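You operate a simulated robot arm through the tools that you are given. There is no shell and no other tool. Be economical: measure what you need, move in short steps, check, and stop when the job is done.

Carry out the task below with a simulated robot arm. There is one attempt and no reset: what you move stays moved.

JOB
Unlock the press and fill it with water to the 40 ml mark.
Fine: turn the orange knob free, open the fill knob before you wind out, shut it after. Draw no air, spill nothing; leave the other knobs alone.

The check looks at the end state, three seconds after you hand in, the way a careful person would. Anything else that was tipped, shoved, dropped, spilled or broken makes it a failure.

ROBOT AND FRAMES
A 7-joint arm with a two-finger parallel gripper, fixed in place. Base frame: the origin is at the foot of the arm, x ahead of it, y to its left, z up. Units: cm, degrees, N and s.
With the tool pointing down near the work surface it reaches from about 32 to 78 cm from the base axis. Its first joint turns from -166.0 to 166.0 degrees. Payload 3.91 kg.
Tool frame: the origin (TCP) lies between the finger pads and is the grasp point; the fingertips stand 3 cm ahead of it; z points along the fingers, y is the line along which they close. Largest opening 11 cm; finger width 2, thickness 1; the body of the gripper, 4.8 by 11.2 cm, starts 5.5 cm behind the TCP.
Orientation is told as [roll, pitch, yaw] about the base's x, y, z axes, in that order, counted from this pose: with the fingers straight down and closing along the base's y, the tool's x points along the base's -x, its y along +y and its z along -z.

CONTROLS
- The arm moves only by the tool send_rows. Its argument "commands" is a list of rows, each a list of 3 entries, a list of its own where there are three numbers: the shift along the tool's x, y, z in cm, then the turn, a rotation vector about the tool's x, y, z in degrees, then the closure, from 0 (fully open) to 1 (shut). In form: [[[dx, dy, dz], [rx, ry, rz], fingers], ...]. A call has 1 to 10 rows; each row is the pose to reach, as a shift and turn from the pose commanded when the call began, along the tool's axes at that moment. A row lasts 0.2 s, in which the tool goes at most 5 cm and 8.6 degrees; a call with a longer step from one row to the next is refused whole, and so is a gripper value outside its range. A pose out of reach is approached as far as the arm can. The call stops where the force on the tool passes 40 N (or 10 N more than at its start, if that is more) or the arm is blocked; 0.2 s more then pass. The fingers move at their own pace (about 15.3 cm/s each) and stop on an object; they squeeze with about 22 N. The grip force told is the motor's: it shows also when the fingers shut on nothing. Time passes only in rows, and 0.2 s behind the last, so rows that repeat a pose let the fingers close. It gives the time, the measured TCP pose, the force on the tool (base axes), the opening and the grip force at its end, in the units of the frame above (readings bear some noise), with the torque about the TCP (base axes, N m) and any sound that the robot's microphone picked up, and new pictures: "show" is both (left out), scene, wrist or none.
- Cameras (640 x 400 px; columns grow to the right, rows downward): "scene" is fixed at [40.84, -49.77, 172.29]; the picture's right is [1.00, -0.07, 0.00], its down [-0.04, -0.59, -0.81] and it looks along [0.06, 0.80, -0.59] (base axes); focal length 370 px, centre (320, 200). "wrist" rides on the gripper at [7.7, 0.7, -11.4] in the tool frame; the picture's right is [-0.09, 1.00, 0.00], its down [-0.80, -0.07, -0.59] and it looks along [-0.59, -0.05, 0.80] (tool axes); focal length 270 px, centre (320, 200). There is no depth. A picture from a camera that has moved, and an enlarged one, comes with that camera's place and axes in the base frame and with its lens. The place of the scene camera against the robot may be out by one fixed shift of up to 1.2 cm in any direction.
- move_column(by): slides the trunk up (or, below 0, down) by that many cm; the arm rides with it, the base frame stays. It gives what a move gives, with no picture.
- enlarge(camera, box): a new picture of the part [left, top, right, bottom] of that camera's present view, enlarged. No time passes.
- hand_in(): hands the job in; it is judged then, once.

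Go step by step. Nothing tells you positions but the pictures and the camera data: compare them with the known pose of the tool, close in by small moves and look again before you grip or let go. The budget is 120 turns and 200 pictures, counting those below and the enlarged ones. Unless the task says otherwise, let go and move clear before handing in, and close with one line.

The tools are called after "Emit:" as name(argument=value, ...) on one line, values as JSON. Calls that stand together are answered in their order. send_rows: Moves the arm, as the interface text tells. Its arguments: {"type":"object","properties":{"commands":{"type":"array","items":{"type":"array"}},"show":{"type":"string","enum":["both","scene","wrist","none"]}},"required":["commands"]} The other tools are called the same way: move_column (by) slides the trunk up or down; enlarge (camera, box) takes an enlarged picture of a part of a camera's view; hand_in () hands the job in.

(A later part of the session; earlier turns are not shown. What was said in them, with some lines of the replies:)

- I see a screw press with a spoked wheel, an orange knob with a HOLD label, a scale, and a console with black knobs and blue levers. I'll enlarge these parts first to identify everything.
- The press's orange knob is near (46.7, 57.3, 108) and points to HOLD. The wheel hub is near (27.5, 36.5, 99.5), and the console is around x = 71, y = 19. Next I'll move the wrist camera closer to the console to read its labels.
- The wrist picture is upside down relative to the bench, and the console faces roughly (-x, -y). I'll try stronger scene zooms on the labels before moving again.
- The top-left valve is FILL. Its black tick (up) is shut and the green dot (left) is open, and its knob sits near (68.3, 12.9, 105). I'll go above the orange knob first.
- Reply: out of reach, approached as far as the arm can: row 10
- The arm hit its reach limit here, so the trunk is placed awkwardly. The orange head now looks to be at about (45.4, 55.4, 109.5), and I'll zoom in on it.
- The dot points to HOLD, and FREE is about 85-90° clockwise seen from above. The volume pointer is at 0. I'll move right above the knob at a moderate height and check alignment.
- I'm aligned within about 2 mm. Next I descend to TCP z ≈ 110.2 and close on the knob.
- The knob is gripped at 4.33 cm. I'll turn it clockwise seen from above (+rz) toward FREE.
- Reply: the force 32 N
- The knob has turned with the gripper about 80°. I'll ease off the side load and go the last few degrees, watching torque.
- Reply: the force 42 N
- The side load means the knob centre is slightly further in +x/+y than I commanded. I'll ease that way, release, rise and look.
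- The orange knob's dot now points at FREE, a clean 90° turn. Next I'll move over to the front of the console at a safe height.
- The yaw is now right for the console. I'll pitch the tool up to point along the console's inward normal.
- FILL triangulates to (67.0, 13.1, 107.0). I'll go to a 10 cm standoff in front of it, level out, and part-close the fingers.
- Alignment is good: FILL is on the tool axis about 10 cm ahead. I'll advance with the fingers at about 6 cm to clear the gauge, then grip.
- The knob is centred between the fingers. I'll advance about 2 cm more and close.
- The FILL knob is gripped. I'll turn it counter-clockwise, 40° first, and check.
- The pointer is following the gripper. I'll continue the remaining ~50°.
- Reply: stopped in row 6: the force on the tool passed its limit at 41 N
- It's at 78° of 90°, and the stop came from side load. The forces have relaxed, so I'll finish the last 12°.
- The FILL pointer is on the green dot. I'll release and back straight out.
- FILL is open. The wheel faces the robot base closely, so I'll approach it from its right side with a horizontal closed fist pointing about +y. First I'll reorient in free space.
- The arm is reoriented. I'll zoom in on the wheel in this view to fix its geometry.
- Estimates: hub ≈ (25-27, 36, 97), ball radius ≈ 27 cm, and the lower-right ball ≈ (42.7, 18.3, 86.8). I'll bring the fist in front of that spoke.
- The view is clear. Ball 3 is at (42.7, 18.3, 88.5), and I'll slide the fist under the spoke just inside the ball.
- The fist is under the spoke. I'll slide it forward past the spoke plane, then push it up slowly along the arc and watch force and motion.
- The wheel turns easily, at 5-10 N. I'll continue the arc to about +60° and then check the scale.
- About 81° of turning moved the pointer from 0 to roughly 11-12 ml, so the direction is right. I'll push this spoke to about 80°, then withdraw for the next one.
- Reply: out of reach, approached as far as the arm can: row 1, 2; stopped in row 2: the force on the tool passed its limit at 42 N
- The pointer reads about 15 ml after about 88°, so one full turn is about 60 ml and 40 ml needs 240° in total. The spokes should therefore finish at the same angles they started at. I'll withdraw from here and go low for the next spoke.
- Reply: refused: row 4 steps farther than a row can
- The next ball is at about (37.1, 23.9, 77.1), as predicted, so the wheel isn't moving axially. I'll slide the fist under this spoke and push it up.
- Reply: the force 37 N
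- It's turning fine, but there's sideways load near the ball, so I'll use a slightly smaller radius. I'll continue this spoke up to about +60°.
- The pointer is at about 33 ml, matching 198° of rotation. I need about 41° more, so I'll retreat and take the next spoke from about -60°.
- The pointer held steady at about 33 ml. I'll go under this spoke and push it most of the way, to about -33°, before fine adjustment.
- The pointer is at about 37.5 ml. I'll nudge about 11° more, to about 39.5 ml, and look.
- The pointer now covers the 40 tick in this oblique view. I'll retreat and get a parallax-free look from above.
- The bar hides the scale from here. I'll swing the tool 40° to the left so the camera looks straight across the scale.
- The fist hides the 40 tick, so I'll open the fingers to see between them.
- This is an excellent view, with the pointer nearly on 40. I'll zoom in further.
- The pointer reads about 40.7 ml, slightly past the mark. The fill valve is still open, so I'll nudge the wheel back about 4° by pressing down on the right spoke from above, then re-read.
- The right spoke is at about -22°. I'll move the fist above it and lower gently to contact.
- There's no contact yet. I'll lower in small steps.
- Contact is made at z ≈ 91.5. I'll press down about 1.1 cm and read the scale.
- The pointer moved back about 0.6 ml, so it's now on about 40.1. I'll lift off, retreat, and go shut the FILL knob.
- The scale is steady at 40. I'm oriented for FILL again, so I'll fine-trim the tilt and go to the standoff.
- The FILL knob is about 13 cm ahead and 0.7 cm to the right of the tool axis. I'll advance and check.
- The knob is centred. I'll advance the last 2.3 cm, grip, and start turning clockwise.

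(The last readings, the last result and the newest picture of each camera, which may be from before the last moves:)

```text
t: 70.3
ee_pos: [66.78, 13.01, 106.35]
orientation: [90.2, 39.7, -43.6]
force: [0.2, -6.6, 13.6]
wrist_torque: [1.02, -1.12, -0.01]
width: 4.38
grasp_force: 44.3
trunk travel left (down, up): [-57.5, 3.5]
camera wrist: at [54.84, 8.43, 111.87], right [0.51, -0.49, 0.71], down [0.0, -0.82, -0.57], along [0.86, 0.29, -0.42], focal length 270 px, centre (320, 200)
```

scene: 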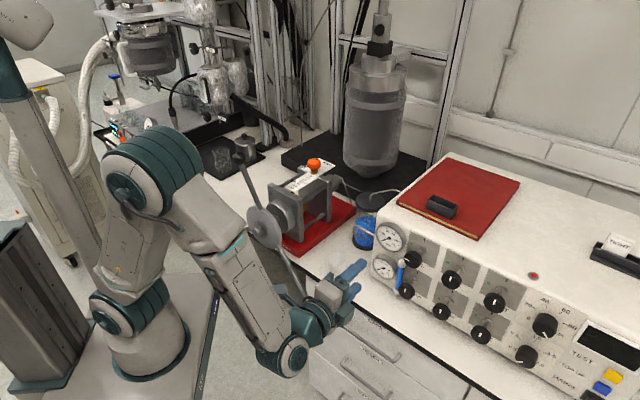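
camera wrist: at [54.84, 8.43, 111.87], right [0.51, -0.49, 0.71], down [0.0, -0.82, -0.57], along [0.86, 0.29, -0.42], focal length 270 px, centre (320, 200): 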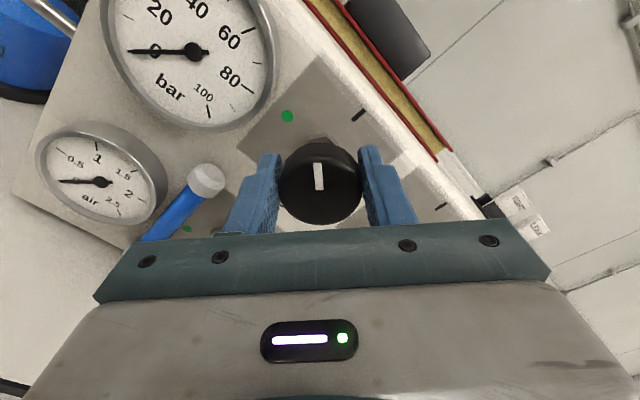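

It's turning, so I'll continue the remaining 50° with a small upward correction.

Emit:
send_rows(commands=[[[0.1, 0.12, 0], [0, 0, 8], 0.7], [[0.1, 0.12, 0], [0, 0, 16], 0.7], [[0.1, 0.12, 0], [0, 0, 24], 0.7], [[0.1, 0.12, 0], [0, 0, 32], 0.7], [[0.1, 0.12, 0], [0, 0, 40], 0.7], [[0.1, 0.12, 0], [0, 0, 46], 0.7], [[0.1, 0.12, 0], [0, 0, 50], 0.7]], show="wrist")

```text
t: 71.9
ee_pos: [66.95, 12.9, 106.54]
orientation: [115.1, 89.6, -18.6]
force: [19.3, -14.2, 21.5]
wrist_torque: [0.66, -0.86, -1.07]
width: 4.39
grasp_force: 45.1
trunk travel left (down, up): [-57.5, 3.5]
camera wrist: at [59.44, 4.03, 114.24], right [0.72, -0.69, -0.08], down [-0.46, -0.38, -0.8], along [0.52, 0.62, -0.59], focal length 270 px, centre (320, 200)
```

wrist: 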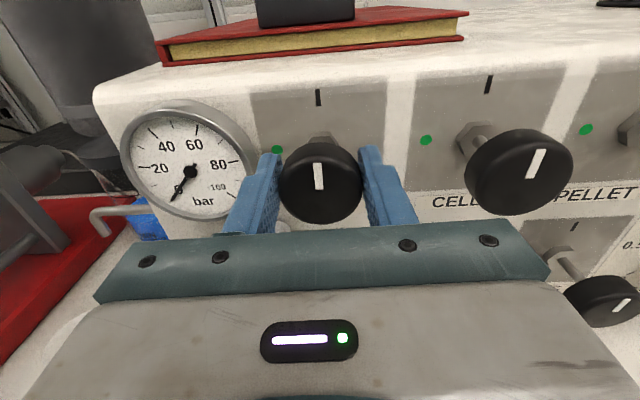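

FILL is back on the shut tick. I'll relieve the side load, release and back out.

Emit:
send_rows(commands=[[[0.15, 0.2, 0], [0, 0, 0], 0.7], [[0.15, 0.2, 0], [0, 0, 0], 0.45], [[0.15, 0.2, 0], [0, 0, 0], 0.45], [[0.15, 0.2, -4], [0, 0, 0], 0.45], [[0.15, 0.2, -8], [0, 0, 0], 0.45], [[0.15, 0.2, -12], [0, 0, 0], 0.45], [[0.15, 0.2, -15], [0, 0, 0], 0.45]], show="both")

Emit:
enlarge(camera="wrist", box=[180, 60, 480, 230])

Emit:
enlarge(camera="scene", box=[270, 140, 430, 240])

```text
t: 73.5
ee_pos: [56.58, 2.12, 106.53]
orientation: [71.9, 89.6, -61.6]
force: [-0.5, -0.3, 0.0]
wrist_torque: [0.01, -0.01, 0.01]
width: 6.04
grasp_force: 0.1
trunk travel left (down, up): [-57.5, 3.5]
camera wrist: at [48.97, -6.69, 114.28], right [0.72, -0.69, -0.08], down [-0.46, -0.39, -0.8], along [0.52, 0.62, -0.59], focal length 270 px, centre (320, 200)
```

scene: 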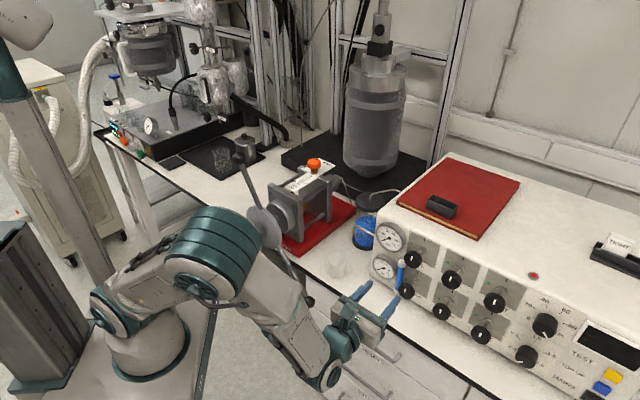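
wrist: 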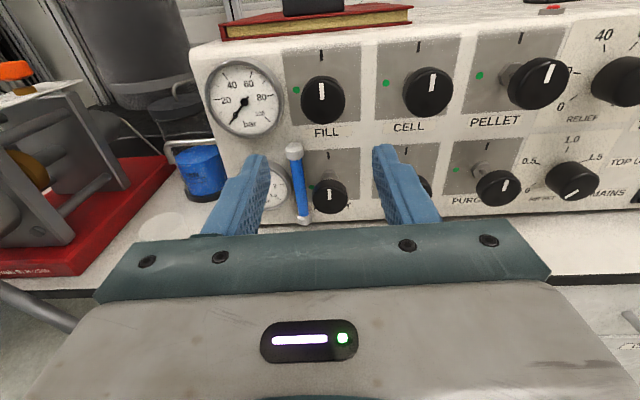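

```text
2.13 times, centred on (330, 145) of wrist
camera zoom: at [48.97, -6.69, 114.28], right [0.72, -0.69, -0.08], down [-0.46, -0.39, -0.8], along [0.52, 0.62, -0.59], focal length 577 px, centre (299, 317)
```

zoom: 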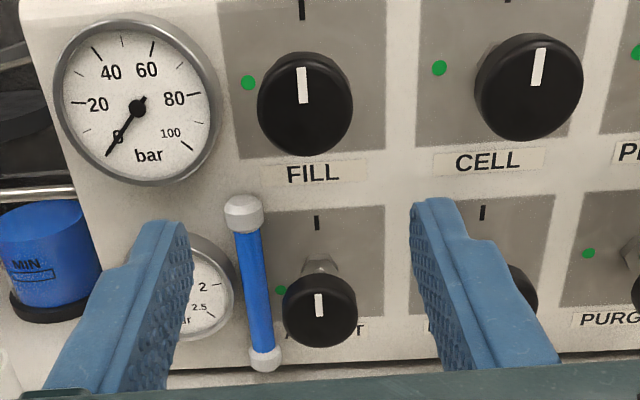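

```text
4.00 times, centred on (350, 190) of scene
camera zoom: at [40.84, -49.77, 172.29], right [1.0, -0.07, 0.0], down [-0.04, -0.59, -0.81], along [0.06, 0.8, -0.59], focal length 1482 px, centre (200, 240)
```

zoom: 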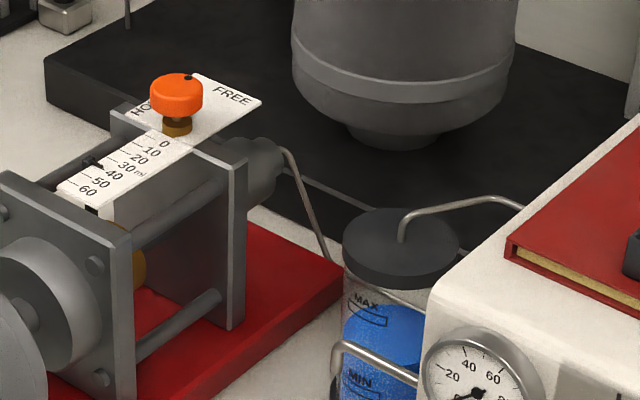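

Everything reads as it should: the orange knob is on FREE, the pointer is on 40 ml, FILL is on its shut tick, the reservoir is above MIN and the other knobs are unchanged. The gripper is clear, so I'm handing in.

Emit:
hand_in()

```text
The job is handed in.
```

The press is unlocked (orange knob on FREE) and filled to about 40 ml. FILL was opened before winding out and shut afterwards, the other knobs were left alone, and I saw no spills. I overshot to about 40.7 ml and wound back about 0.6 ml before shutting FILL.
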